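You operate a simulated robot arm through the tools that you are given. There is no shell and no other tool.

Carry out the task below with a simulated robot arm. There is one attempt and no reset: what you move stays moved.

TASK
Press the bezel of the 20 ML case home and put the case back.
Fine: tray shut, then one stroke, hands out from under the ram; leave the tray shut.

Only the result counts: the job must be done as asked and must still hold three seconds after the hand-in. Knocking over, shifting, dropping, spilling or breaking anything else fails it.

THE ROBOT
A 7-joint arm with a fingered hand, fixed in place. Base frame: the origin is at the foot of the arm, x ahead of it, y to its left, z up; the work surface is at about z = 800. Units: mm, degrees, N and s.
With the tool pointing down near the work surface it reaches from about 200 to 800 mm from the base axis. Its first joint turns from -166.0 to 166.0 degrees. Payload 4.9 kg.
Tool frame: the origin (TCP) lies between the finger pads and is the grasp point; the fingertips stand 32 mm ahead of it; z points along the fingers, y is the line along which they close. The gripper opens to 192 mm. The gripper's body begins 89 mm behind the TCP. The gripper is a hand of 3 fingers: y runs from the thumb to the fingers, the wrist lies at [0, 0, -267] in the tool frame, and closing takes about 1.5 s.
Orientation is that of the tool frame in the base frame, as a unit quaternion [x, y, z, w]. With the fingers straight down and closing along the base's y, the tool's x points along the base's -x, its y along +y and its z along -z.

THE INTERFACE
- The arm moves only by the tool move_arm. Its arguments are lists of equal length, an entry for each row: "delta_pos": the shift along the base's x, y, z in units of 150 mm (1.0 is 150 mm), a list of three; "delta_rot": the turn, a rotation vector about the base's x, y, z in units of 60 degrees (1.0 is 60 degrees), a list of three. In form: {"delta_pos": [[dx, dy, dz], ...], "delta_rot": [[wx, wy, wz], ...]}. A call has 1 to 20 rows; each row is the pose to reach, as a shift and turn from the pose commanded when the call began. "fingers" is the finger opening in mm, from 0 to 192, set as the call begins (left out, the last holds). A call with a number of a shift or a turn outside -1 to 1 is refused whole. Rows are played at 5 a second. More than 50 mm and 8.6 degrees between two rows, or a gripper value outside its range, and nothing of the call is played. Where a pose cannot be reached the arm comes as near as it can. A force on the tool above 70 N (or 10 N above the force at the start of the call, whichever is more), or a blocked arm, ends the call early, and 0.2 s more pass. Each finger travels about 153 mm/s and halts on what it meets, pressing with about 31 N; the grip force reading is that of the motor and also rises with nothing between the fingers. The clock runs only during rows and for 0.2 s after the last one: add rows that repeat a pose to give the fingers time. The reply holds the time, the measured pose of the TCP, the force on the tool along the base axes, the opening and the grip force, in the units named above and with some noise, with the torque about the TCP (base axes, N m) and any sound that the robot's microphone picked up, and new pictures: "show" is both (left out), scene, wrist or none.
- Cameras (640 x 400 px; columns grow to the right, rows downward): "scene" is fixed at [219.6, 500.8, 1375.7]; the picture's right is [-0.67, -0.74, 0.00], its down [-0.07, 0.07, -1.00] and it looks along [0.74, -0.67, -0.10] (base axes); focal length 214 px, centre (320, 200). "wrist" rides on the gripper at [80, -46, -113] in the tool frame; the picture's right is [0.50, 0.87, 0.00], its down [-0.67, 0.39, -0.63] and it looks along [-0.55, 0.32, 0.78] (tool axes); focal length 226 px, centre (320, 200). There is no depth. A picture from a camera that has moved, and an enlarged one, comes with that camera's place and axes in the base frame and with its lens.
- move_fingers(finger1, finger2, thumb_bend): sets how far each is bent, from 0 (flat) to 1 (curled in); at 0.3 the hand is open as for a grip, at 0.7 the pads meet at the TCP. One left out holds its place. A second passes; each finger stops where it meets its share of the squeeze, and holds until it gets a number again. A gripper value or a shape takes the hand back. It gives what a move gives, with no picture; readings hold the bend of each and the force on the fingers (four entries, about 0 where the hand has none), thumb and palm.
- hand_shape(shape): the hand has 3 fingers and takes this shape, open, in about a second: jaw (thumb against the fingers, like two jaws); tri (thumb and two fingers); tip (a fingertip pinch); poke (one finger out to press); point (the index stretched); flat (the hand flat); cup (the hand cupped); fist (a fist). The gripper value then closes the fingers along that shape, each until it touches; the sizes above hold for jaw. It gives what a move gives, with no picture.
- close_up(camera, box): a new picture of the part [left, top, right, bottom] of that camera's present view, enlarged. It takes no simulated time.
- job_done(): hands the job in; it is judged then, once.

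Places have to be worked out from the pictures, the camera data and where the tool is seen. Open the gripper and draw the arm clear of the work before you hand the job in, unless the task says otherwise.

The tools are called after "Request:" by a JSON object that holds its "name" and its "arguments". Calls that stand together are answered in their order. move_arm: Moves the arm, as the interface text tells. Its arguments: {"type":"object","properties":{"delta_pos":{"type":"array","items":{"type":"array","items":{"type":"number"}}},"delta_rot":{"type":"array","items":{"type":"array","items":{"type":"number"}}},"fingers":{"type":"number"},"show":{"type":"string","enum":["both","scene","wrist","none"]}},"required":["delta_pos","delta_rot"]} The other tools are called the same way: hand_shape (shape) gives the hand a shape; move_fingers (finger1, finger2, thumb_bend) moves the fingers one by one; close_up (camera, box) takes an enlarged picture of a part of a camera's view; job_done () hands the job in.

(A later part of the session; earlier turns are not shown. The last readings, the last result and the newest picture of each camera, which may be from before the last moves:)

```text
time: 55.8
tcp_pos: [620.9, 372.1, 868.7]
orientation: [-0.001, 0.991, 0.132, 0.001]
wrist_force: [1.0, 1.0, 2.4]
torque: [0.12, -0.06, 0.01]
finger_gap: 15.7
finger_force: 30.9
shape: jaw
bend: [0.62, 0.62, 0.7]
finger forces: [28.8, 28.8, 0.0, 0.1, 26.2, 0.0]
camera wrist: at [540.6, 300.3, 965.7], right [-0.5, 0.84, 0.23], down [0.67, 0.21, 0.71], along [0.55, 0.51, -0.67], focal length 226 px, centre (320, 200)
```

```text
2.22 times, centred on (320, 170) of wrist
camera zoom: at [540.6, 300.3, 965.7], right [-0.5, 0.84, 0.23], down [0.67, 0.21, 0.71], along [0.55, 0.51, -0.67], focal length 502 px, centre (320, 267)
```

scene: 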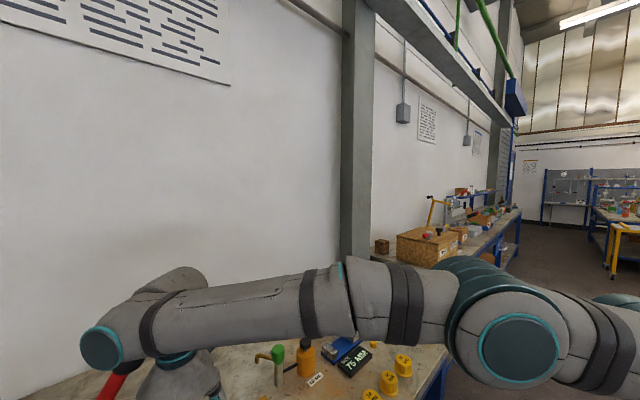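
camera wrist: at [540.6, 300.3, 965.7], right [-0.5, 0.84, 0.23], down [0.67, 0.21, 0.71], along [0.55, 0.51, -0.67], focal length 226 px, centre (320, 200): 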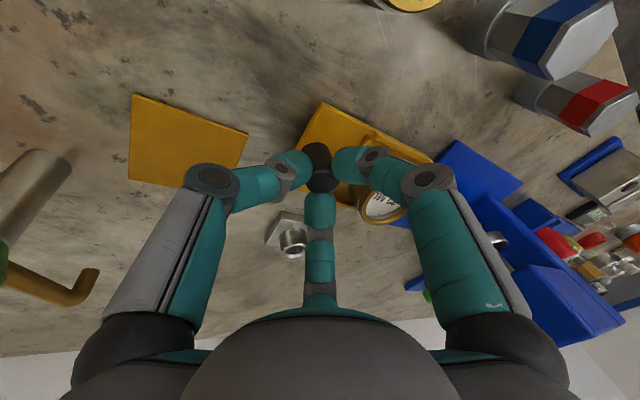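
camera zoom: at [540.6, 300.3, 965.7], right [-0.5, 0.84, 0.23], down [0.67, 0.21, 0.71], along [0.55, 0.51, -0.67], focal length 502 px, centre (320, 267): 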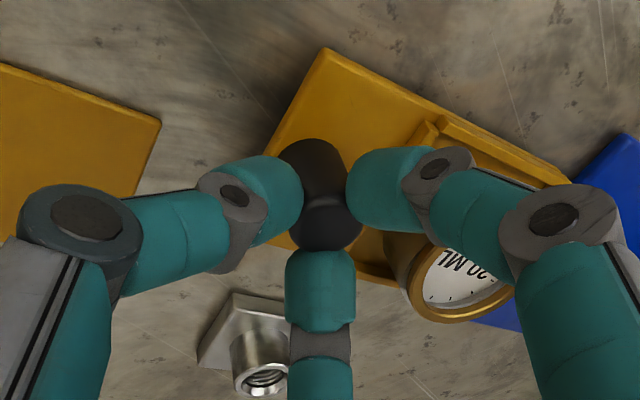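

Firm grip. I'll push the tray in +y smoothly, about 110 mm, then find the stop slowly.

Request:
{"name": "move_arm", "arguments": {"delta_pos": [[0, 0.02, 0], [0, 0.06, 0], [0, 0.11, 0], [0, 0.17, 0], [0, 0.23, 0], [0, 0.29, 0], [0, 0.35, 0], [0, 0.41, 0], [0, 0.47, 0], [0, 0.53, 0], [0, 0.59, 0], [0, 0.64, 0], [0, 0.68, 0], [0, 0.71, 0], [0, 0.73, 0], [0, 0.73, 0]], "delta_rot": [[0, 0, 0], [0, 0, 0], [0, 0, 0], [0, 0, 0], [0, 0, 0], [0, 0, 0], [0, 0, 0], [0, 0, 0], [0, 0, 0], [0, 0, 0], [0, 0, 0], [0, 0, 0], [0, 0, 0], [0, 0, 0], [0, 0, 0], [0, 0, 0]], "show": "wrist"}}

```text
time: 59.2
tcp_pos: [619.6, 482.9, 869.0]
orientation: [-0.001, 0.991, 0.131, 0.0]
wrist_force: [-0.1, -1.1, 5.2]
torque: [0.03, 0.01, -0.01]
finger_gap: 15.6
finger_force: 31.0
shape: jaw
bend: [0.62, 0.62, 0.7]
finger forces: [30.2, 29.1, 0.1, 0.0, 28.8, 0.0]
camera wrist: at [540.7, 410.0, 965.7], right [-0.5, 0.84, 0.23], down [0.67, 0.21, 0.71], along [0.55, 0.51, -0.67], focal length 226 px, centre (320, 200)
```

wrist: 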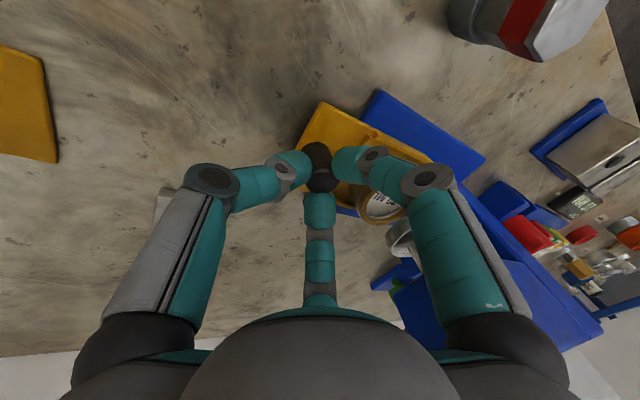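

Tray moved in smoothly with no resistance yet. Now slow steps to the stop.

Request:
{"name": "move_arm", "arguments": {"delta_pos": [[0, 0.013, 0], [0, 0.026, 0], [0, 0.04, 0], [0, 0.053, 0], [0, 0.053, 0]], "delta_rot": [[0, 0, 0], [0, 0, 0], [0, 0, 0], [0, 0, 0], [0, 0, 0]], "show": "none"}}

```text
time: 60.4
tcp_pos: [619.9, 491.0, 868.0]
orientation: [-0.001, 0.991, 0.132, 0.001]
wrist_force: [0.3, -0.4, 4.6]
torque: [0.02, -0.03, 0.01]
finger_gap: 15.7
finger_force: 31.3
shape: jaw
bend: [0.62, 0.62, 0.7]
finger forces: [29.6, 29.3, 0.1, 0.0, 28.8, 0.0]
```

Request:
{"name": "move_arm", "arguments": {"delta_pos": [[0, 0.01, 0], [0, 0.02, 0], [0, 0.027, 0], [0, 0.027, 0]], "delta_rot": [[0, 0, 0], [0, 0, 0], [0, 0, 0], [0, 0, 0]], "show": "wrist"}}

Request:
{"name": "close_up", "arguments": {"camera": "wrist", "box": [280, 80, 520, 280]}}

```text
time: 61.4
tcp_pos: [620.2, 493.9, 869.1]
orientation: [-0.001, 0.991, 0.131, 0.0]
wrist_force: [-2.4, -8.5, 8.5]
torque: [-0.14, 0.07, 0.03]
finger_gap: 15.7
finger_force: 31.1
shape: jaw
bend: [0.62, 0.73, 0.7]
finger forces: [30.6, 27.9, 0.1, 0.0, 34.5, 0.1]
camera wrist: at [540.9, 421.0, 965.7], right [-0.5, 0.84, 0.22], down [0.67, 0.21, 0.71], along [0.55, 0.51, -0.67], focal length 226 px, centre (320, 200)
```

wrist: 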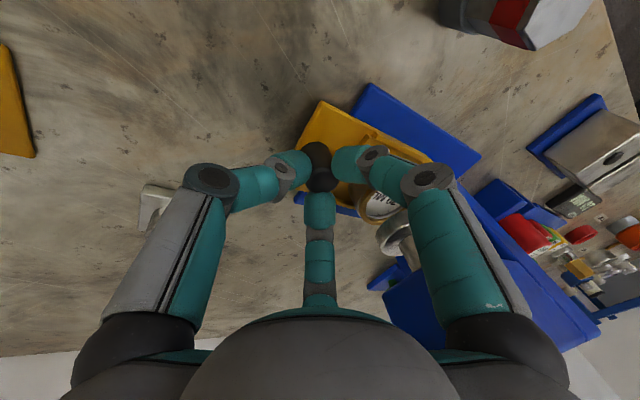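

```text
2.00 times, centred on (400, 180) of wrist
camera zoom: at [540.9, 421.0, 965.7], right [-0.5, 0.84, 0.22], down [0.67, 0.21, 0.71], along [0.55, 0.51, -0.67], focal length 452 px, centre (160, 240)
```

zoom: 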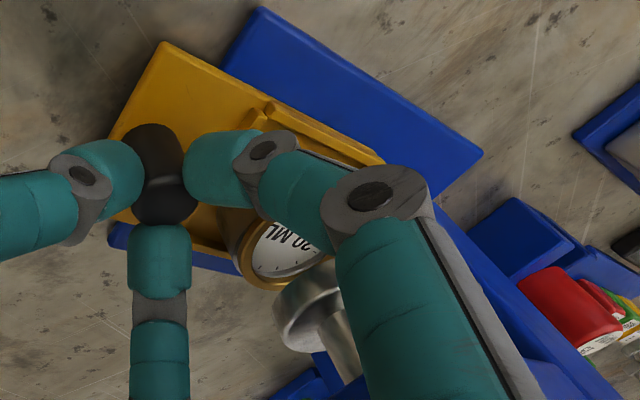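

Resistance of 8.5 N appears at TCP y≈494, knob near y≈502: the tray seems fully in. One more 2 mm nudge to confirm the stop.

Request:
{"name": "move_arm", "arguments": {"delta_pos": [[0, 0.01, 0], [0, 0.015, 0], [0, 0.015, 0]], "delta_rot": [[0, 0, 0], [0, 0, 0], [0, 0, 0]], "show": "none"}}

```text
time: 62.2
tcp_pos: [620.9, 494.2, 870.2]
orientation: [0.0, 0.991, 0.131, 0.001]
wrist_force: [-3.9, -21.2, 12.3]
torque: [-0.58, 0.11, 0.01]
finger_gap: 16.0
finger_force: 30.7
shape: jaw
bend: [0.62, 0.73, 0.7]
finger forces: [28.3, 25.7, 0.0, 0.0, 43.6, 0.1]
```

The stop is firm (21 N, no motion): tray shut. I'll release the knob and retreat along the hand axis.

Request:
{"name": "move_arm", "arguments": {"delta_pos": [[0, 0, 0], [0, 0, 0], [0, 0, 0], [0, -0.01, 0], [0, -0.015, 0], [0, -0.06, 0.15], [0, -0.2, 0.35], [0, -0.4, 0.5], [0, -0.6, 0.6], [0, -0.6, 0.6]], "delta_rot": [[0, 0, 0], [0, 0, 0], [0, 0, 0], [0, 0, 0], [0, 0, 0], [0, 0, 0], [0, 0, 0], [0, 0, 0], [0, 0, 0], [0, 0, 0]], "fingers": 74, "show": "wrist"}}

Request:
{"name": "close_up", "arguments": {"camera": "wrist", "box": [300, 80, 460, 240]}}

```text
time: 64.4
tcp_pos: [621.4, 405.8, 958.4]
orientation: [-0.001, 0.991, 0.131, 0.0]
wrist_force: [0.3, -0.6, -0.3]
torque: [-0.01, -0.02, 0.0]
finger_gap: 73.7
finger_force: 0.0
shape: jaw
bend: [0.43, 0.43, 0.7]
finger forces: [0.1, 0.0, 0.1, 0.0, 0.0, 0.0]
camera wrist: at [541.0, 333.5, 1055.7], right [-0.5, 0.84, 0.23], down [0.67, 0.21, 0.71], along [0.55, 0.51, -0.67], focal length 226 px, centre (320, 200)
```

wrist: 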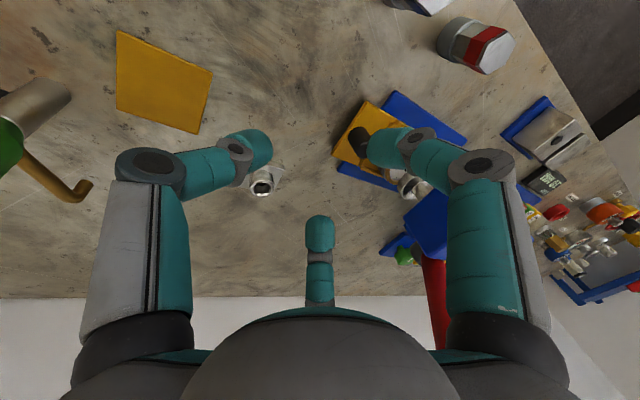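

```text
2.50 times, centred on (380, 160) of wrist
camera zoom: at [541.0, 333.5, 1055.7], right [-0.5, 0.84, 0.23], down [0.67, 0.21, 0.71], along [0.55, 0.51, -0.67], focal length 565 px, centre (170, 300)
```

zoom: 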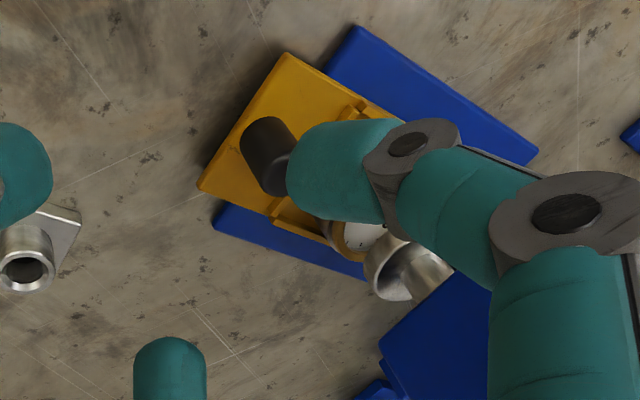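

Tray appears shut with the case below the ram. I'll go back to the earlier front-view pose (same place as at t=7) to compare the tray position directly and to locate the lever ball well.

Request:
{"name": "move_arm", "arguments": {"delta_pos": [[0, -0.05, 0.2], [-0.1, -0.1, 0.4], [-0.1, -0.1, 0.4]], "delta_rot": [[-0.125, 0, 0], [-0.25, 0, 0], [-0.25, 0, 0]], "show": "none"}}

Request:
{"name": "move_arm", "arguments": {"delta_pos": [[-0.08, -0.04, 0.05], [-0.16, -0.08, 0.1], [-0.24, -0.12, 0.15], [-0.32, -0.16, 0.2], [-0.4, -0.2, 0.25], [-0.48, -0.25, 0.3], [-0.56, -0.28, 0.38], [-0.62, -0.3, 0.44], [-0.62, -0.3, 0.44]], "delta_rot": [[0, 0, 0.125], [0, 0, 0.25], [0, 0, 0.375], [0, 0, 0.5], [0, 0, 0.625], [0, 0, 0.75], [0, 0, 0.875], [0, 0, 1.0], [0, 0, 1.0]], "fingers": 192, "show": "wrist"}}

Request:
{"name": "close_up", "arguments": {"camera": "wrist", "box": [230, 155, 310, 235]}}

Request:
{"name": "close_up", "arguments": {"camera": "wrist", "box": [170, 200, 330, 330]}}

```text
time: 65.2
tcp_pos: [605.5, 389.7, 1019.8]
orientation: [-0.001, 1.0, 0.0, 0.0]
wrist_force: [-0.2, -0.1, -0.2]
torque: [0.0, 0.0, -0.01]
finger_gap: 74.0
finger_force: 0.0
shape: jaw
bend: [0.43, 0.42, 0.7]
finger forces: [0.1, 0.0, 0.0, 0.1, 0.0, 0.0]
```

```text
time: 67.2
tcp_pos: [511.9, 344.2, 1083.6]
orientation: [-0.502, 0.865, 0.001, 0.0]
wrist_force: [-0.1, -0.1, 0.3]
torque: [0.0, 0.01, 0.0]
finger_gap: 191.7
finger_force: 0.0
shape: jaw
bend: [0.3, 0.3, 0.3]
finger forces: [0.0, 0.0, 0.0, 0.1, 0.1, 0.0]
camera wrist: at [512.5, 254.9, 1197.0], right [-1.0, 0.0, 0.0], down [0.0, 0.77, 0.63], along [0.0, 0.63, -0.77], focal length 226 px, centre (320, 200)
```

wrist: 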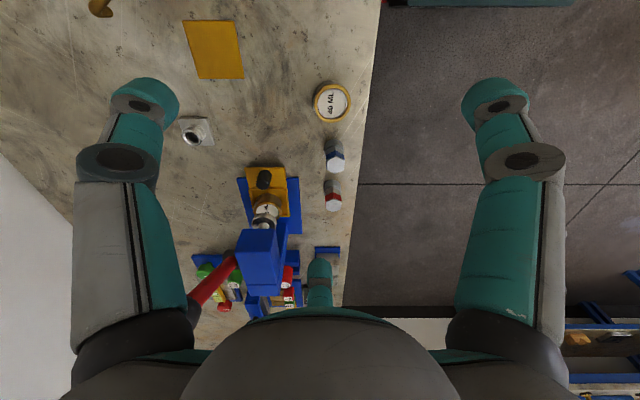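

```text
5.00 times, centred on (270, 195) of wrist
camera zoom: at [512.5, 254.9, 1197.0], right [-1.0, 0.0, 0.0], down [0.0, 0.77, 0.63], along [0.0, 0.63, -0.77], focal length 1130 px, centre (570, 225)
```

zoom: 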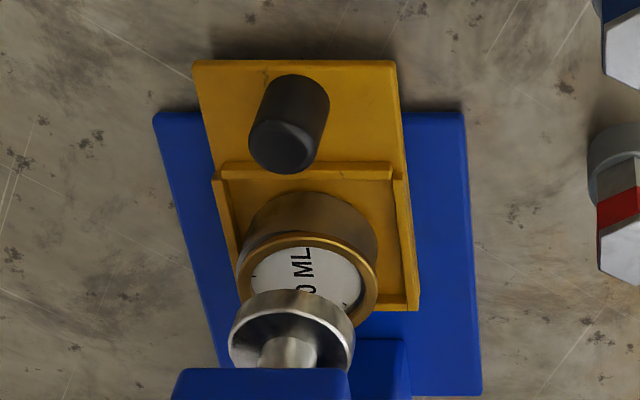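

```text
3.08 times, centred on (250, 265) of wrist
camera zoom: at [512.5, 254.9, 1197.0], right [-1.0, 0.0, 0.0], down [0.0, 0.77, 0.63], along [0.0, 0.63, -0.77], focal length 696 px, centre (535, 0)
```

zoom: 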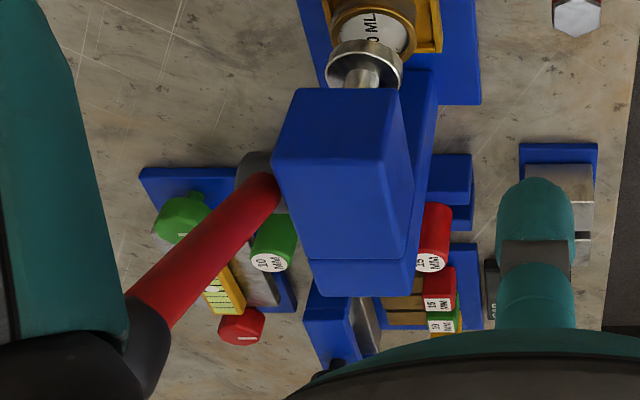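

The tray sits at exactly the same place as when it was shut at the start, with the case under the ram. Next is the lever (ball ≈(671, 517, 1083), pivot ≈(672, 600, 945)); I'll close the fingers into a small tripod, turn the hand back and rise toward it.

Request:
{"name": "move_arm", "arguments": {"delta_pos": [[0.03, 0.02, 0.12], [0.06, 0.05, 0.24], [0.1, 0.1, 0.36], [0.16, 0.16, 0.48], [0.22, 0.22, 0.58], [0.3, 0.3, 0.64], [0.38, 0.4, 0.68], [0.45, 0.5, 0.7], [0.45, 0.5, 0.7]], "delta_rot": [[0, 0, -0.125], [0, 0, -0.25], [0, 0, -0.375], [0, 0, -0.5], [0, 0, -0.625], [0, 0, -0.75], [0, 0, -0.875], [0, 0, -1.0], [0, 0, -1.0]], "fingers": 28, "show": "none"}}

Request:
{"name": "move_arm", "arguments": {"delta_pos": [[0, 0.05, 0], [0, 0.1, 0], [0, 0.15, 0], [0, 0.15, 0]], "delta_rot": [[0, -0.14, 0], [0, -0.28, 0], [0, -0.417, 0], [0, -0.417, 0]], "show": "both"}}

```text
time: 69.2
tcp_pos: [578.4, 420.6, 1191.8]
orientation: [0.001, 1.0, 0.002, 0.001]
wrist_force: [1.4, 0.1, -1.7]
torque: [-0.01, 0.05, -0.01]
finger_gap: 28.0
finger_force: 0.1
shape: jaw
bend: [0.76, 0.76, 0.7]
finger forces: [0.1, 0.0, 0.0, 0.0, 0.0, 0.0]
```

```text
time: 70.2
tcp_pos: [580.8, 444.5, 1190.3]
orientation: [-0.001, 0.976, 0.0, 0.219]
wrist_force: [0.4, 0.3, -0.4]
torque: [0.0, 0.0, 0.03]
finger_gap: 28.1
finger_force: 0.0
shape: jaw
bend: [0.76, 0.76, 0.7]
finger forces: [0.1, 0.2, 0.1, 0.0, 0.1, 0.0]
camera wrist: at [460.1, 399.1, 1258.3], right [-0.45, 0.87, -0.21], down [0.34, 0.39, 0.86], along [0.82, 0.32, -0.47], focal length 226 px, centre (320, 200)
```

scene: 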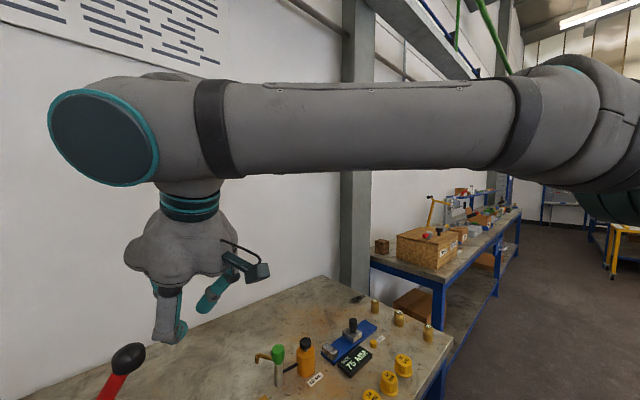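
wrist: 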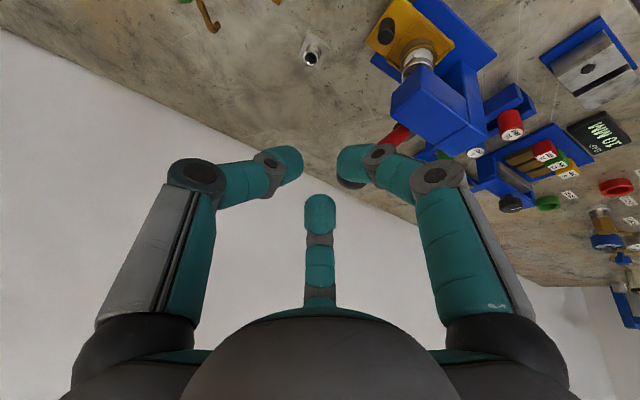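

The lever ball is visible behind the finger, matching my estimate. I'll move to a hover point about 40 mm off the ball along the hand's tilted axis.

Request:
{"name": "move_arm", "arguments": {"delta_pos": [[0.1, 0.13, -0.04], [0.2, 0.26, -0.08], [0.28, 0.39, -0.12], [0.348, 0.483, -0.17], [0.348, 0.483, -0.17]], "delta_rot": [[0, 0, 0], [0, 0, 0], [0, 0, 0], [0, 0, 0], [0, 0, 0]], "show": "both"}}

Request:
{"name": "close_up", "arguments": {"camera": "scene", "box": [60, 260, 220, 400]}}

Request:
{"name": "close_up", "arguments": {"camera": "wrist", "box": [240, 80, 400, 240]}}

```text
time: 71.4
tcp_pos: [632.4, 517.5, 1162.5]
orientation: [-0.001, 0.976, 0.001, 0.216]
wrist_force: [-0.4, -0.2, 0.2]
torque: [0.0, -0.02, 0.02]
finger_gap: 28.5
finger_force: 0.1
shape: jaw
bend: [0.76, 0.76, 0.7]
finger forces: [0.1, 0.0, 0.0, 0.0, 0.0, 0.0]
camera wrist: at [511.6, 472.1, 1232.3], right [-0.45, 0.87, -0.21], down [0.34, 0.39, 0.86], along [0.82, 0.32, -0.47], focal length 226 px, centre (320, 200)
```

scene: 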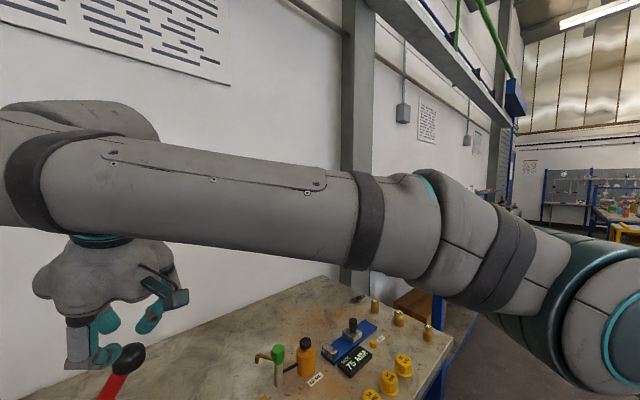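
wrist: 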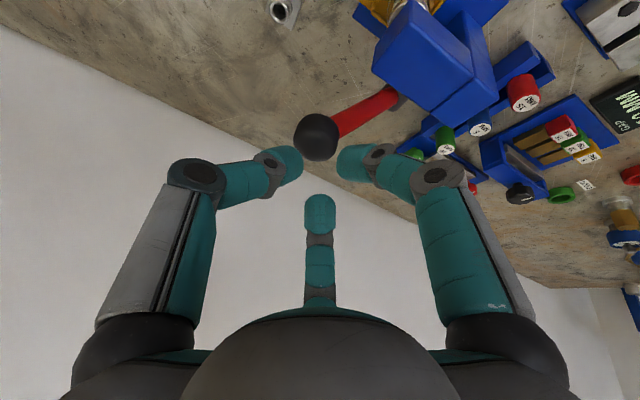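

```text
2.86 times, centred on (140, 330) of scene
camera zoom: at [219.6, 500.8, 1375.7], right [-0.67, -0.74, 0.0], down [-0.07, 0.07, -1.0], along [0.74, -0.67, -0.1], focal length 613 px, centre (834, -171)
```

zoom: 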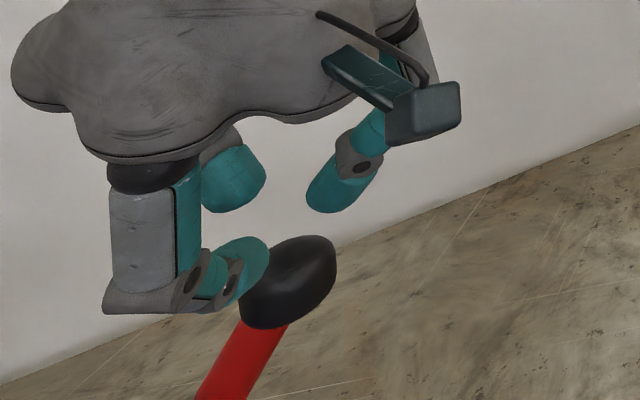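

```text
2.50 times, centred on (320, 160) of wrist
camera zoom: at [511.6, 472.1, 1232.3], right [-0.45, 0.87, -0.21], down [0.34, 0.39, 0.86], along [0.82, 0.32, -0.47], focal length 565 px, centre (320, 300)
```

zoom: 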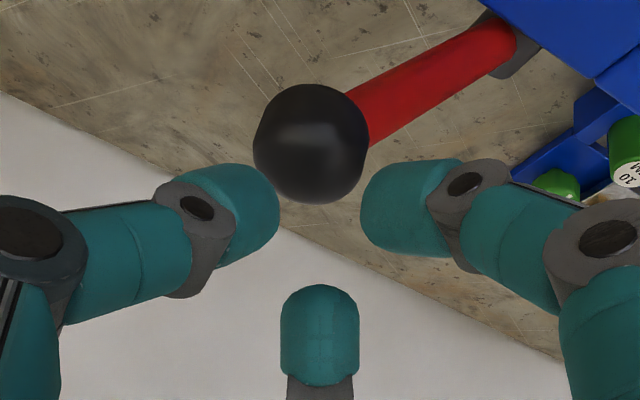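

The ball is seen at about (671, 515.5, 1079), radius 22, nearly on the hand's axis. I'll narrow the tripod slightly and move along the axis until it nearly seats on the ball.

Request:
{"name": "move_arm", "arguments": {"delta_pos": [[0.03, -0.005, -0.07], [0.06, -0.01, -0.14], [0.09, -0.013, -0.2], [0.1, -0.013, -0.23], [0.1, -0.013, -0.23]], "delta_rot": [[0, 0, 0], [0, 0, 0], [0, 0, 0], [0, 0, 0], [0, 0, 0]], "fingers": 22, "show": "both"}}

Request:
{"name": "close_up", "arguments": {"camera": "wrist", "box": [240, 80, 400, 240]}}

Request:
{"name": "close_up", "arguments": {"camera": "scene", "box": [60, 260, 220, 400]}}

```text
time: 72.6
tcp_pos: [646.6, 514.5, 1129.9]
orientation: [-0.002, 0.976, 0.001, 0.217]
wrist_force: [0.3, -0.4, 0.3]
torque: [-0.01, 0.01, 0.01]
finger_gap: 22.4
finger_force: 0.1
shape: jaw
bend: [0.75, 0.75, 0.7]
finger forces: [0.0, 0.0, 0.0, 0.0, 0.1, 0.0]
camera wrist: at [527.2, 469.5, 1198.4], right [-0.45, 0.87, -0.21], down [0.34, 0.39, 0.86], along [0.82, 0.32, -0.47], focal length 226 px, centre (320, 200)
```

scene: 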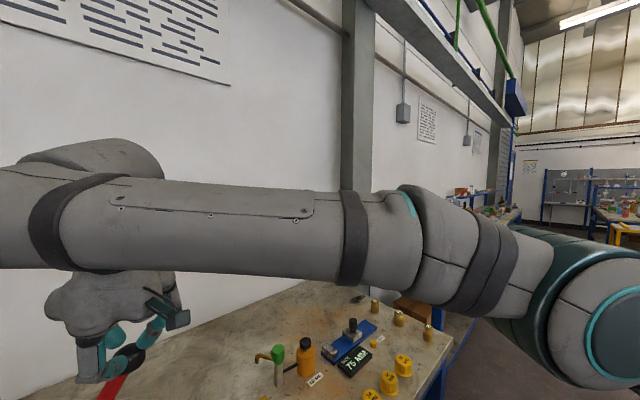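
wrist: 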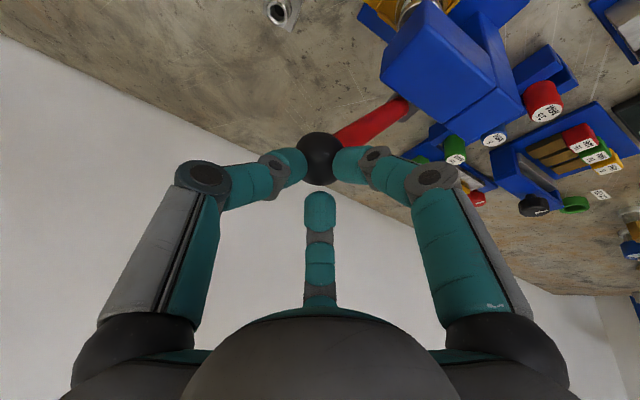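

```text
2.50 times, centred on (320, 160) of wrist
camera zoom: at [527.2, 469.5, 1198.4], right [-0.45, 0.87, -0.21], down [0.34, 0.39, 0.86], along [0.82, 0.32, -0.47], focal length 565 px, centre (320, 300)
```

zoom: 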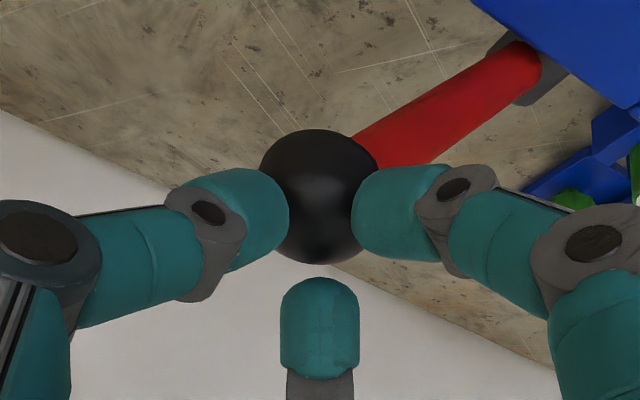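

```text
2.86 times, centred on (140, 330) of scene
camera zoom: at [219.6, 500.8, 1375.7], right [-0.67, -0.74, 0.0], down [-0.07, 0.07, -1.0], along [0.74, -0.67, -0.1], focal length 613 px, centre (834, -171)
```

zoom: 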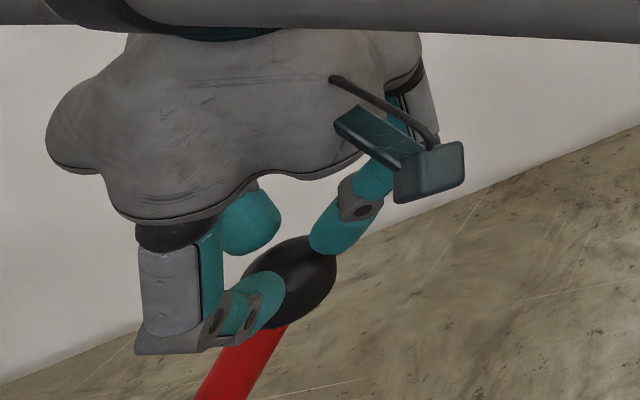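

No contact yet. I'll advance another 5 mm along the axis to seat the tripod.

Request:
{"name": "move_arm", "arguments": {"delta_pos": [[0.007, 0, -0.012], [0.014, 0, -0.03], [0.014, 0, -0.03]], "delta_rot": [[0, 0, 0], [0, 0, 0], [0, 0, 0]], "show": "none"}}

```text
time: 73.4
tcp_pos: [648.6, 514.6, 1125.0]
orientation: [0.0, 0.976, 0.001, 0.218]
wrist_force: [0.9, 0.6, -0.3]
torque: [-0.02, -0.02, 0.01]
finger_gap: 22.5
finger_force: 0.0
shape: jaw
bend: [0.75, 0.75, 0.7]
finger forces: [0.0, 0.0, 0.1, 0.1, 0.3, 0.1]
```

Request:
{"name": "move_arm", "arguments": {"delta_pos": [[0.005, 0.003, -0.012], [0.009, 0.006, -0.022], [0.009, 0.006, -0.022]], "delta_rot": [[0, 0, 0], [0, 0, 0], [0, 0, 0]], "show": "wrist"}}

Request:
{"name": "close_up", "arguments": {"camera": "wrist", "box": [240, 80, 400, 240]}}

```text
time: 74.2
tcp_pos: [649.6, 514.0, 1122.4]
orientation: [0.0, 0.976, 0.001, 0.218]
wrist_force: [-5.6, -4.2, 7.5]
torque: [-0.21, 0.07, -0.12]
finger_gap: 23.3
finger_force: 0.1
shape: jaw
bend: [0.75, 0.75, 0.7]
finger forces: [0.2, 0.0, 0.1, 0.1, 9.9, 0.0]
camera wrist: at [530.5, 470.3, 1191.5], right [-0.45, 0.87, -0.21], down [0.34, 0.39, 0.86], along [0.82, 0.32, -0.47], focal length 226 px, centre (320, 200)
```

wrist: 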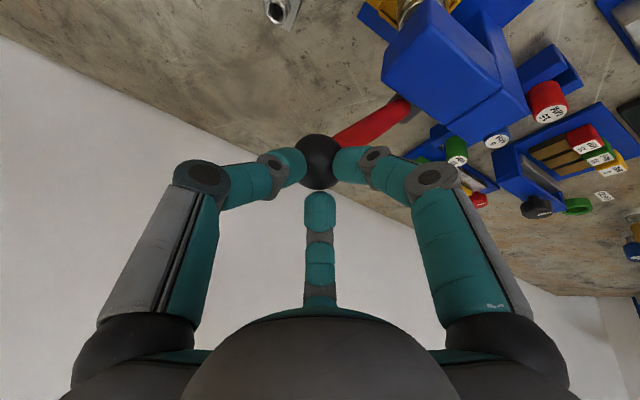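

```text
2.50 times, centred on (320, 160) of wrist
camera zoom: at [530.5, 470.3, 1191.5], right [-0.45, 0.87, -0.21], down [0.34, 0.39, 0.86], along [0.82, 0.32, -0.47], focal length 565 px, centre (320, 300)
```

zoom: 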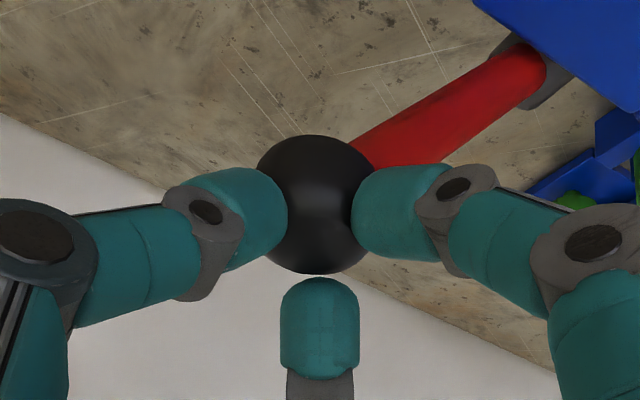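

The thumb now touches the ball (≈10 N). I'll start the stroke along the arc (−y and down), first about 12°, and check that the lever follows.

Request:
{"name": "move_arm", "arguments": {"delta_pos": [[0, -0.03, -0.008], [0, -0.059, -0.022], [0, -0.094, -0.048], [0, -0.129, -0.076], [0, -0.162, -0.105], [0, -0.194, -0.135]], "delta_rot": [[0, 0, 0], [0, 0, 0], [0, 0, 0], [0, 0, 0], [0, 0, 0], [0, 0, 0]], "show": "wrist"}}

Request:
{"name": "close_up", "arguments": {"camera": "wrist", "box": [240, 60, 440, 240]}}

```text
time: 75.6
tcp_pos: [650.6, 486.2, 1100.9]
orientation: [-0.001, 0.976, 0.0, 0.217]
wrist_force: [-3.6, -1.2, 2.9]
torque: [-0.01, 0.03, -0.05]
finger_gap: 22.7
finger_force: 0.0
shape: jaw
bend: [0.75, 0.75, 0.7]
finger forces: [1.4, 1.2, 0.0, 0.1, 2.0, 0.1]
camera wrist: at [531.0, 441.4, 1169.7], right [-0.45, 0.87, -0.21], down [0.34, 0.39, 0.86], along [0.82, 0.32, -0.47], focal length 226 px, centre (320, 200)
```

wrist: 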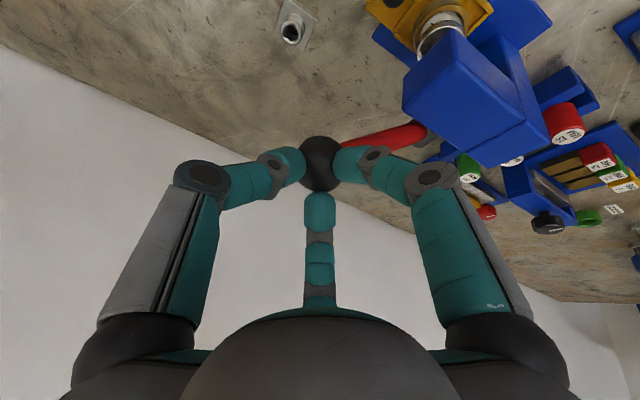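

```text
2.22 times, centred on (340, 150) of wrist
camera zoom: at [531.0, 441.4, 1169.7], right [-0.45, 0.87, -0.21], down [0.34, 0.39, 0.86], along [0.82, 0.32, -0.47], focal length 502 px, centre (276, 311)
```

zoom: 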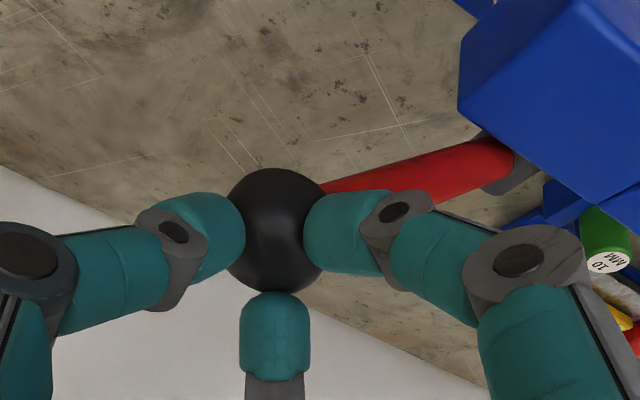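

The lever follows beautifully, all three fingertips touching with light force; the ball is now at ≈(671, 488, 1058). Continuing the arc down to about 20°.

Request:
{"name": "move_arm", "arguments": {"delta_pos": [[0, -0.031, -0.032], [0, -0.059, -0.065], [0, -0.087, -0.1], [0, -0.113, -0.135], [0, -0.138, -0.172], [0, -0.161, -0.21], [0, -0.182, -0.249], [0, -0.202, -0.289], [0, -0.219, -0.329], [0, -0.235, -0.37]], "delta_rot": [[0, 0, 0], [0, 0, 0], [0, 0, 0], [0, 0, 0], [0, 0, 0], [0, 0, 0], [0, 0, 0], [0, 0, 0], [0, 0, 0], [0, 0, 0]], "show": "wrist"}}

Request:
{"name": "close_up", "arguments": {"camera": "wrist", "box": [240, 60, 480, 240]}}

```text
time: 77.8
tcp_pos: [650.7, 449.6, 1046.7]
orientation: [0.0, 0.976, 0.001, 0.217]
wrist_force: [-0.9, -6.1, 6.7]
torque: [-0.11, -0.14, -0.13]
finger_gap: 23.2
finger_force: 0.2
shape: jaw
bend: [0.75, 0.75, 0.7]
finger forces: [0.8, 6.2, 0.0, 0.0, 3.5, 0.0]
camera wrist: at [530.6, 405.5, 1114.7], right [-0.45, 0.87, -0.21], down [0.34, 0.39, 0.86], along [0.82, 0.32, -0.47], focal length 226 px, centre (320, 200)
```

wrist: 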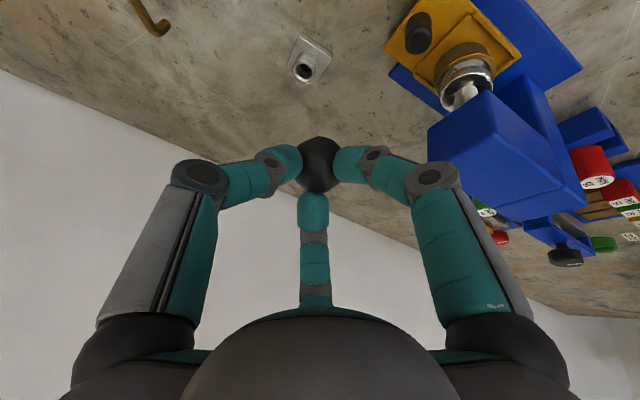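

```text
2.22 times, centred on (360, 150) of wrist
camera zoom: at [530.6, 405.5, 1114.7], right [-0.45, 0.87, -0.21], down [0.34, 0.39, 0.86], along [0.82, 0.32, -0.47], focal length 502 px, centre (231, 311)
```

zoom: 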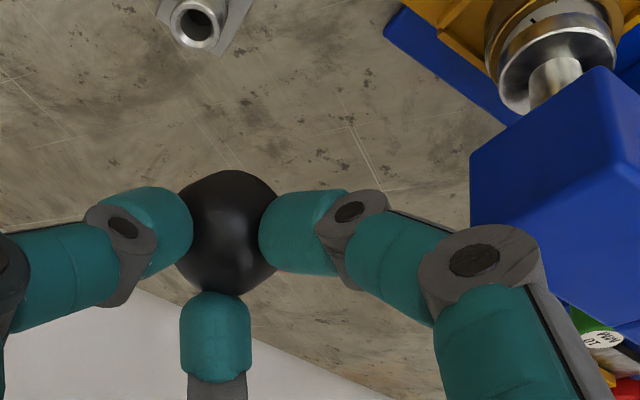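

Ball now ≈(671, 453, 1004), forces still small (~9 N) and the ram is coming down. Continuing to about 10°.

Request:
{"name": "move_arm", "arguments": {"delta_pos": [[0, -0.02, -0.042], [0, -0.037, -0.085], [0, -0.047, -0.129], [0, -0.057, -0.173], [0, -0.057, -0.173]], "delta_rot": [[0, 0, 0], [0, 0, 0], [0, 0, 0], [0, 0, 0], [0, 0, 0]], "show": "wrist"}}

Request:
{"name": "close_up", "arguments": {"camera": "wrist", "box": [240, 20, 540, 240]}}

```text
time: 79.0
tcp_pos: [650.0, 441.1, 1019.5]
orientation: [0.0, 0.976, 0.001, 0.217]
wrist_force: [-2.9, -4.3, 3.8]
torque: [-0.1, -0.01, -0.08]
finger_gap: 23.0
finger_force: 0.1
shape: jaw
bend: [0.75, 0.75, 0.7]
finger forces: [1.9, 2.0, 0.0, 0.0, 5.3, 0.0]
camera wrist: at [530.3, 397.4, 1088.6], right [-0.45, 0.87, -0.21], down [0.34, 0.39, 0.86], along [0.82, 0.32, -0.47], focal length 226 px, centre (320, 200)
```

wrist: 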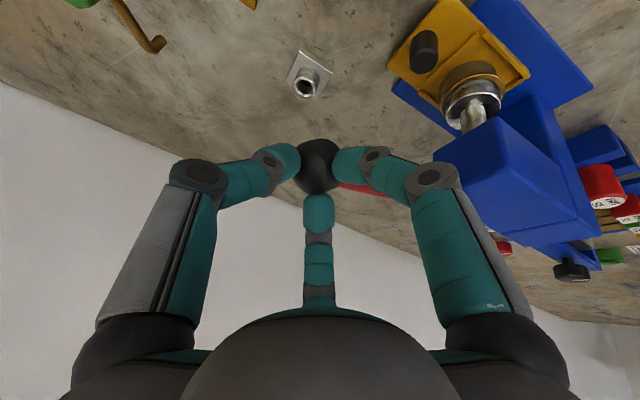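

```text
1.82 times, centred on (390, 130) of wrist
camera zoom: at [530.3, 397.4, 1088.6], right [-0.45, 0.87, -0.21], down [0.34, 0.39, 0.86], along [0.82, 0.32, -0.47], focal length 411 px, centre (193, 327)
```

zoom: 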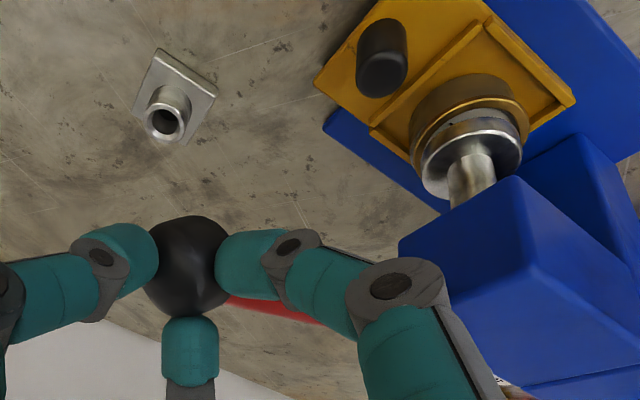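

Ram is just above the bezel; forces still ~6 N. Continuing slowly from 10° to 0°.

Request:
{"name": "move_arm", "arguments": {"delta_pos": [[0, -0.008, -0.022], [0, -0.012, -0.044], [0, -0.015, -0.066], [0, -0.018, -0.089], [0, -0.02, -0.111], [0, -0.022, -0.134], [0, -0.022, -0.156], [0, -0.022, -0.178]], "delta_rot": [[0, 0, 0], [0, 0, 0], [0, 0, 0], [0, 0, 0], [0, 0, 0], [0, 0, 0], [0, 0, 0], [0, 0, 0]], "show": "wrist"}}

Request:
{"name": "close_up", "arguments": {"camera": "wrist", "box": [240, 20, 540, 240]}}

```text
time: 80.8
tcp_pos: [650.3, 438.5, 992.8]
orientation: [-0.001, 0.976, 0.002, 0.216]
wrist_force: [-5.7, -6.9, 4.2]
torque: [-0.14, 0.17, -0.15]
finger_gap: 23.4
finger_force: 0.1
shape: jaw
bend: [0.75, 0.75, 0.7]
finger forces: [4.7, 1.2, 0.1, 0.1, 6.4, 0.0]
camera wrist: at [530.6, 394.1, 1061.5], right [-0.45, 0.87, -0.21], down [0.34, 0.39, 0.86], along [0.82, 0.32, -0.47], focal length 226 px, centre (320, 200)
```

wrist: 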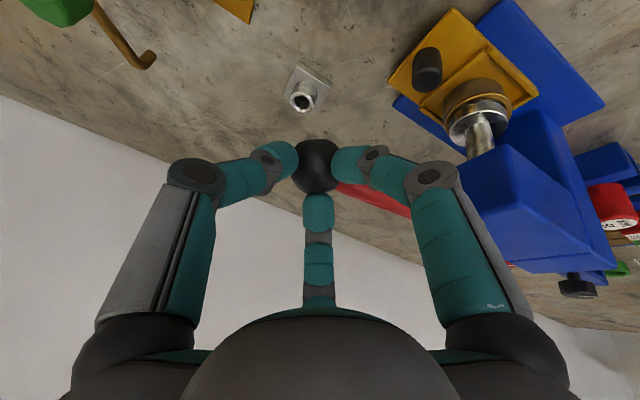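

```text
1.82 times, centred on (390, 130) of wrist
camera zoom: at [530.6, 394.1, 1061.5], right [-0.45, 0.87, -0.21], down [0.34, 0.39, 0.86], along [0.82, 0.32, -0.47], focal length 411 px, centre (193, 327)
```

zoom: 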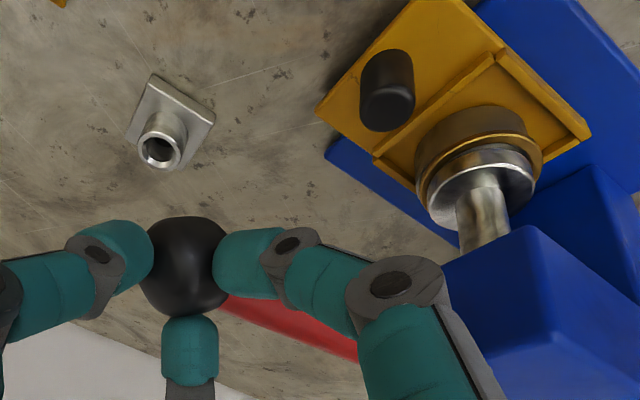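

Near horizontal now and still light force; the ram is almost on the bezel. Continuing below horizontal in small steps.

Request:
{"name": "move_arm", "arguments": {"delta_pos": [[0, -0.006, -0.022], [0, -0.006, -0.045], [0, -0.003, -0.067], [0, 0.0, -0.09], [0, 0.003, -0.112], [0, 0.008, -0.135], [0, 0.01, -0.157], [0, 0.012, -0.178]], "delta_rot": [[0, 0, 0], [0, 0, 0], [0, 0, 0], [0, 0, 0], [0, 0, 0], [0, 0, 0], [0, 0, 0], [0, 0, 0]], "show": "wrist"}}

Request:
{"name": "close_up", "arguments": {"camera": "wrist", "box": [240, 20, 540, 240]}}

```text
time: 82.6
tcp_pos: [649.3, 439.7, 965.4]
orientation: [-0.001, 0.976, 0.001, 0.217]
wrist_force: [-2.4, -9.7, 2.9]
torque: [-0.22, 0.03, -0.13]
finger_gap: 23.2
finger_force: 0.0
shape: jaw
bend: [0.75, 0.75, 0.7]
finger forces: [1.5, 2.2, 0.0, 0.1, 8.1, 0.0]
camera wrist: at [530.6, 395.6, 1034.8], right [-0.45, 0.87, -0.21], down [0.34, 0.39, 0.86], along [0.82, 0.32, -0.47], focal length 226 px, centre (320, 200)
```

wrist: 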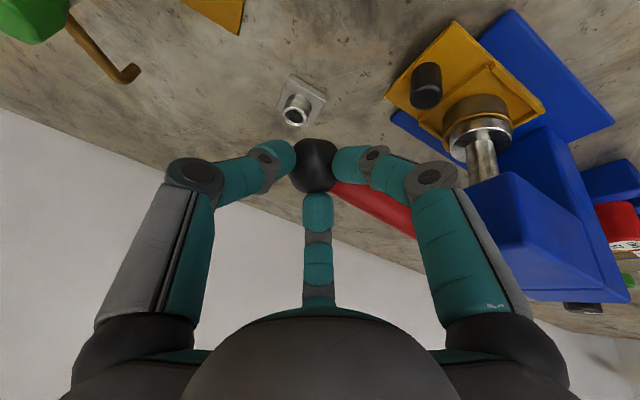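

```text
1.82 times, centred on (390, 130) of wrist
camera zoom: at [530.6, 395.6, 1034.8], right [-0.45, 0.87, -0.21], down [0.34, 0.39, 0.86], along [0.82, 0.32, -0.47], focal length 411 px, centre (193, 327)
```

zoom: 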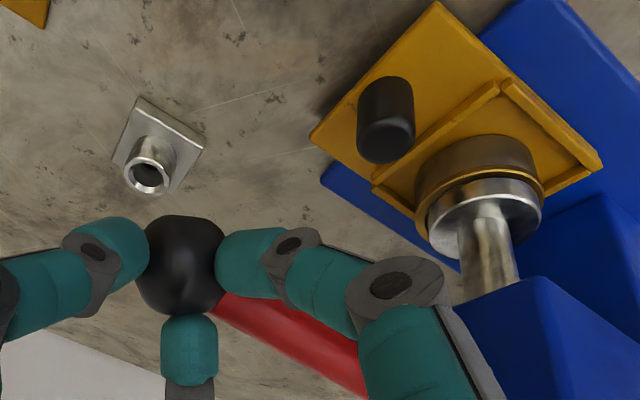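

Refitting the arc: pivot ≈(607.6, 938.2), radius ≈168, lever now ≈−4°. The ram is about touching the bezel; I'll continue with a corrected path to about −10°.

Request:
{"name": "move_arm", "arguments": {"delta_pos": [[0, -0.013, -0.02], [0, -0.013, -0.039], [0, -0.01, -0.058], [0, -0.008, -0.077], [0, -0.005, -0.096], [0, -0.001, -0.116]], "delta_rot": [[0, 0, 0], [0, 0, 0], [0, 0, 0], [0, 0, 0], [0, 0, 0], [0, 0, 0]], "show": "wrist"}}

Request:
{"name": "close_up", "arguments": {"camera": "wrist", "box": [240, 20, 540, 240]}}

```text
time: 84.0
tcp_pos: [650.2, 441.2, 948.7]
orientation: [0.0, 0.976, 0.001, 0.217]
wrist_force: [-1.1, -4.0, 3.4]
torque: [-0.07, -0.01, -0.07]
finger_gap: 23.1
finger_force: 0.1
shape: jaw
bend: [0.75, 0.75, 0.7]
finger forces: [1.5, 2.4, 0.0, 0.0, 4.2, 0.1]
camera wrist: at [530.5, 395.9, 1017.6], right [-0.45, 0.87, -0.21], down [0.34, 0.39, 0.86], along [0.82, 0.32, -0.47], focal length 226 px, centre (320, 200)
```

wrist: 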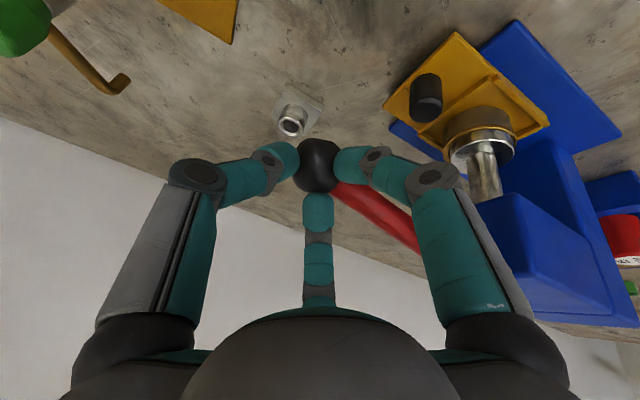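

```text
1.82 times, centred on (390, 130) of wrist
camera zoom: at [530.5, 395.9, 1017.6], right [-0.45, 0.87, -0.21], down [0.34, 0.39, 0.86], along [0.82, 0.32, -0.47], focal length 411 px, centre (193, 327)
```

zoom: 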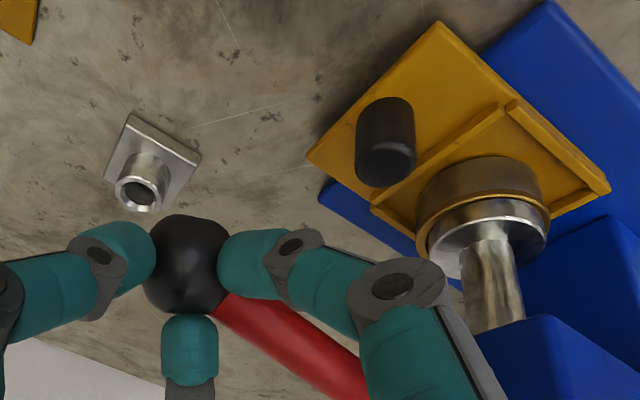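

Ram sits practically on the bezel; force still ~5 N. Continuing down in small steps, watching for the force rise and any click.

Request:
{"name": "move_arm", "arguments": {"delta_pos": [[0, -0.003, -0.02], [0, -0.004, -0.043], [0, 0.0, -0.062], [0, 0.005, -0.081], [0, 0.01, -0.1], [0, 0.015, -0.119]], "delta_rot": [[0, 0, 0], [0, 0, 0], [0, 0, 0], [0, 0, 0], [0, 0, 0], [0, 0, 0]], "show": "wrist"}}

Request:
{"name": "close_up", "arguments": {"camera": "wrist", "box": [240, 20, 540, 240]}}

```text
time: 85.4
tcp_pos: [651.6, 443.9, 941.3]
orientation: [-0.001, 0.975, 0.004, 0.222]
wrist_force: [-27.2, -19.2, 55.7]
torque: [-0.85, -0.04, -0.3]
finger_gap: 34.4
finger_force: 31.0
shape: jaw
bend: [0.77, 0.77, 0.7]
finger forces: [35.7, 34.7, 0.0, 0.0, 54.6, 0.0]
camera wrist: at [531.2, 399.0, 1008.1], right [-0.45, 0.87, -0.21], down [0.33, 0.38, 0.86], along [0.83, 0.32, -0.46], focal length 226 px, centre (320, 200)
```

wrist: 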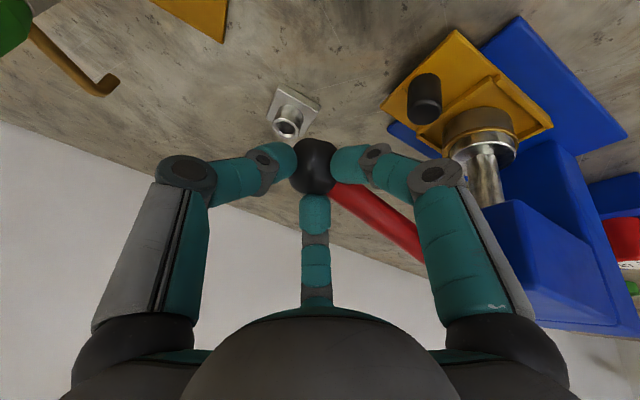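

```text
1.82 times, centred on (390, 130) of wrist
camera zoom: at [531.2, 399.0, 1008.1], right [-0.45, 0.87, -0.21], down [0.33, 0.38, 0.86], along [0.83, 0.32, -0.46], focal length 411 px, centre (193, 327)
```

zoom: 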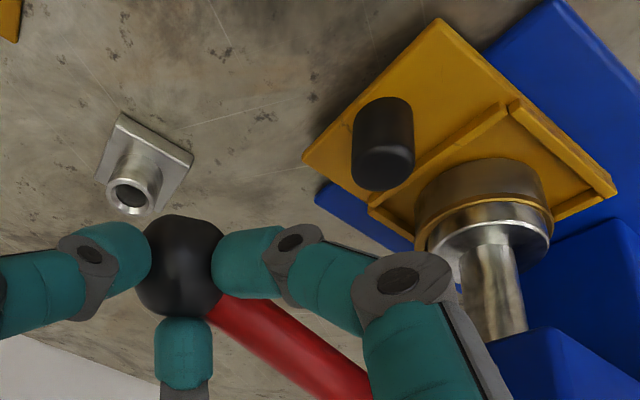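

Resistance jumped to about 56 N vertical. I'll look closely at the ram and bezel to see whether the bezel has gone home.

Request:
{"name": "close_up", "arguments": {"camera": "wrist", "box": [430, 90, 530, 190]}}

```text
4.00 times, centred on (480, 140) of wrist
camera zoom: at [531.2, 399.0, 1008.1], right [-0.45, 0.87, -0.21], down [0.33, 0.38, 0.86], along [0.83, 0.32, -0.46], focal length 904 px, centre (-320, 440)
```

zoom: 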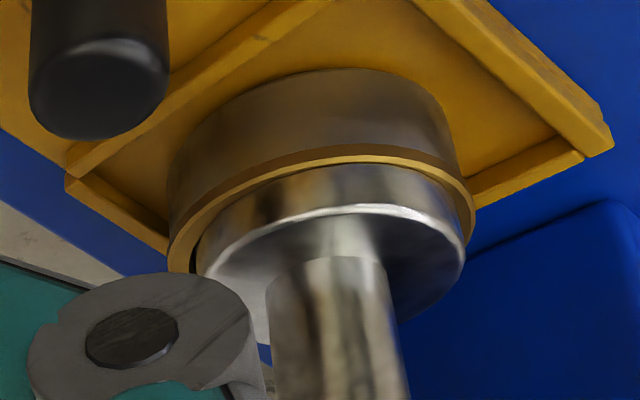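

Contact began near −10° and the lever is now about −11°, with no click heard and the fingers being spread to 34 mm. I'll try a small further push, shifting slightly in −y to balance the thumb load.

Request:
{"name": "move_arm", "arguments": {"delta_pos": [[0, -0.01, -0.005], [0, -0.015, -0.015], [0, -0.015, -0.025], [0, -0.013, -0.035]], "delta_rot": [[0, 0, 0], [0, 0, 0], [0, 0, 0], [0, 0, 0]], "show": "wrist"}}

Request:
{"name": "close_up", "arguments": {"camera": "wrist", "box": [240, 20, 540, 240]}}

```text
time: 86.2
tcp_pos: [651.7, 442.9, 943.1]
orientation: [0.001, 0.975, 0.007, 0.224]
wrist_force: [-25.2, -17.1, 22.5]
torque: [-0.63, 0.45, -0.39]
finger_gap: 34.6
finger_force: 30.7
shape: jaw
bend: [0.77, 0.77, 0.7]
finger forces: [31.1, 24.1, 0.0, 0.0, 43.3, 0.0]
stopped in row 4: the force on the tool passed its limit at 76 N (the readings are from after the stop); the commanded pose is now the measured one
camera wrist: at [531.6, 398.1, 1009.2], right [-0.45, 0.87, -0.21], down [0.33, 0.38, 0.87], along [0.83, 0.32, -0.46], focal length 226 px, centre (320, 200)
```

wrist: 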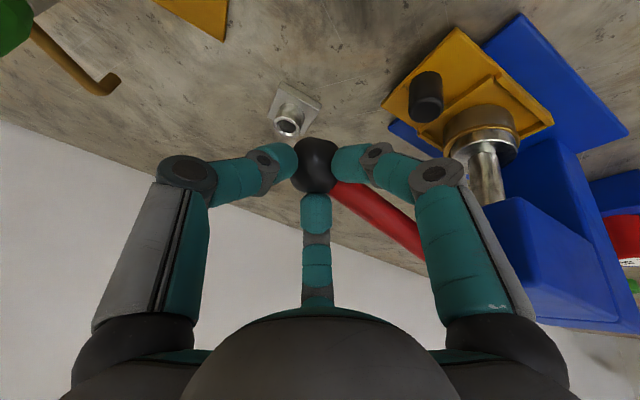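

```text
1.82 times, centred on (390, 130) of wrist
camera zoom: at [531.6, 398.1, 1009.2], right [-0.45, 0.87, -0.21], down [0.33, 0.38, 0.87], along [0.83, 0.32, -0.46], focal length 411 px, centre (193, 327)
```

zoom: 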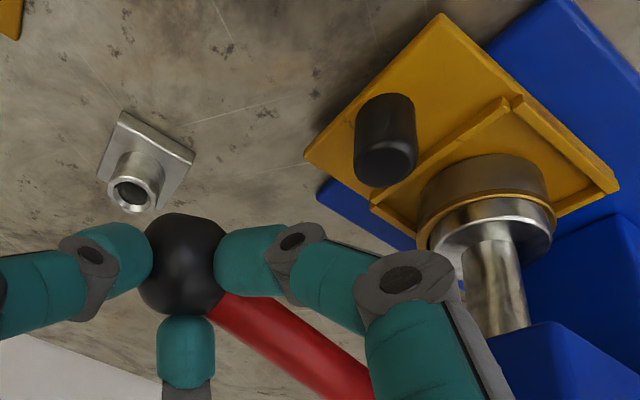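

The push stopped at 76 N with no further lever motion: this looks like the end of travel (about 69° total from the rest angle). I'll inspect the bezel closely before letting the lever back up.

Request:
{"name": "close_up", "arguments": {"camera": "wrist", "box": [440, 95, 525, 180]}}

Request:
{"name": "close_up", "arguments": {"camera": "wrist", "box": [440, 100, 490, 150]}}

```text
4.71 times, centred on (482, 138) of wrist
camera zoom: at [531.6, 398.1, 1009.2], right [-0.45, 0.87, -0.21], down [0.33, 0.38, 0.87], along [0.83, 0.32, -0.46], focal length 1064 px, centre (-445, 494)
```

zoom: 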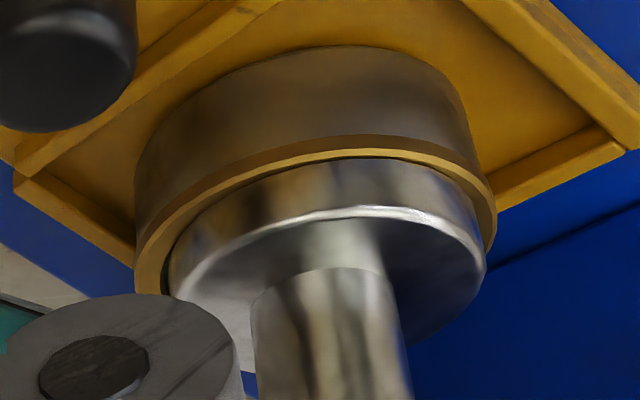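

```text
8.00 times, centred on (465, 125) of wrist
camera zoom: at [531.6, 398.1, 1009.2], right [-0.45, 0.87, -0.21], down [0.33, 0.38, 0.87], along [0.83, 0.32, -0.46], focal length 1808 px, centre (-840, 800)
```

zoom: 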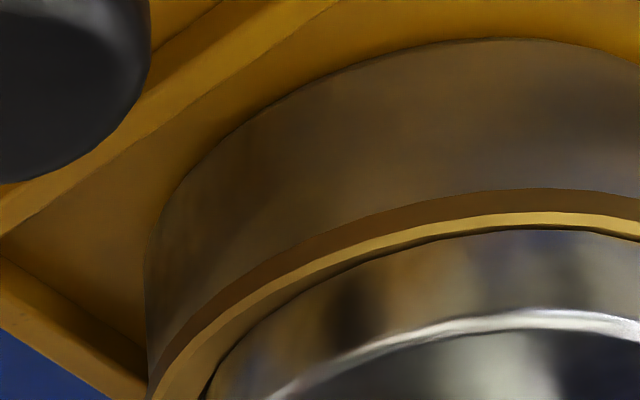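

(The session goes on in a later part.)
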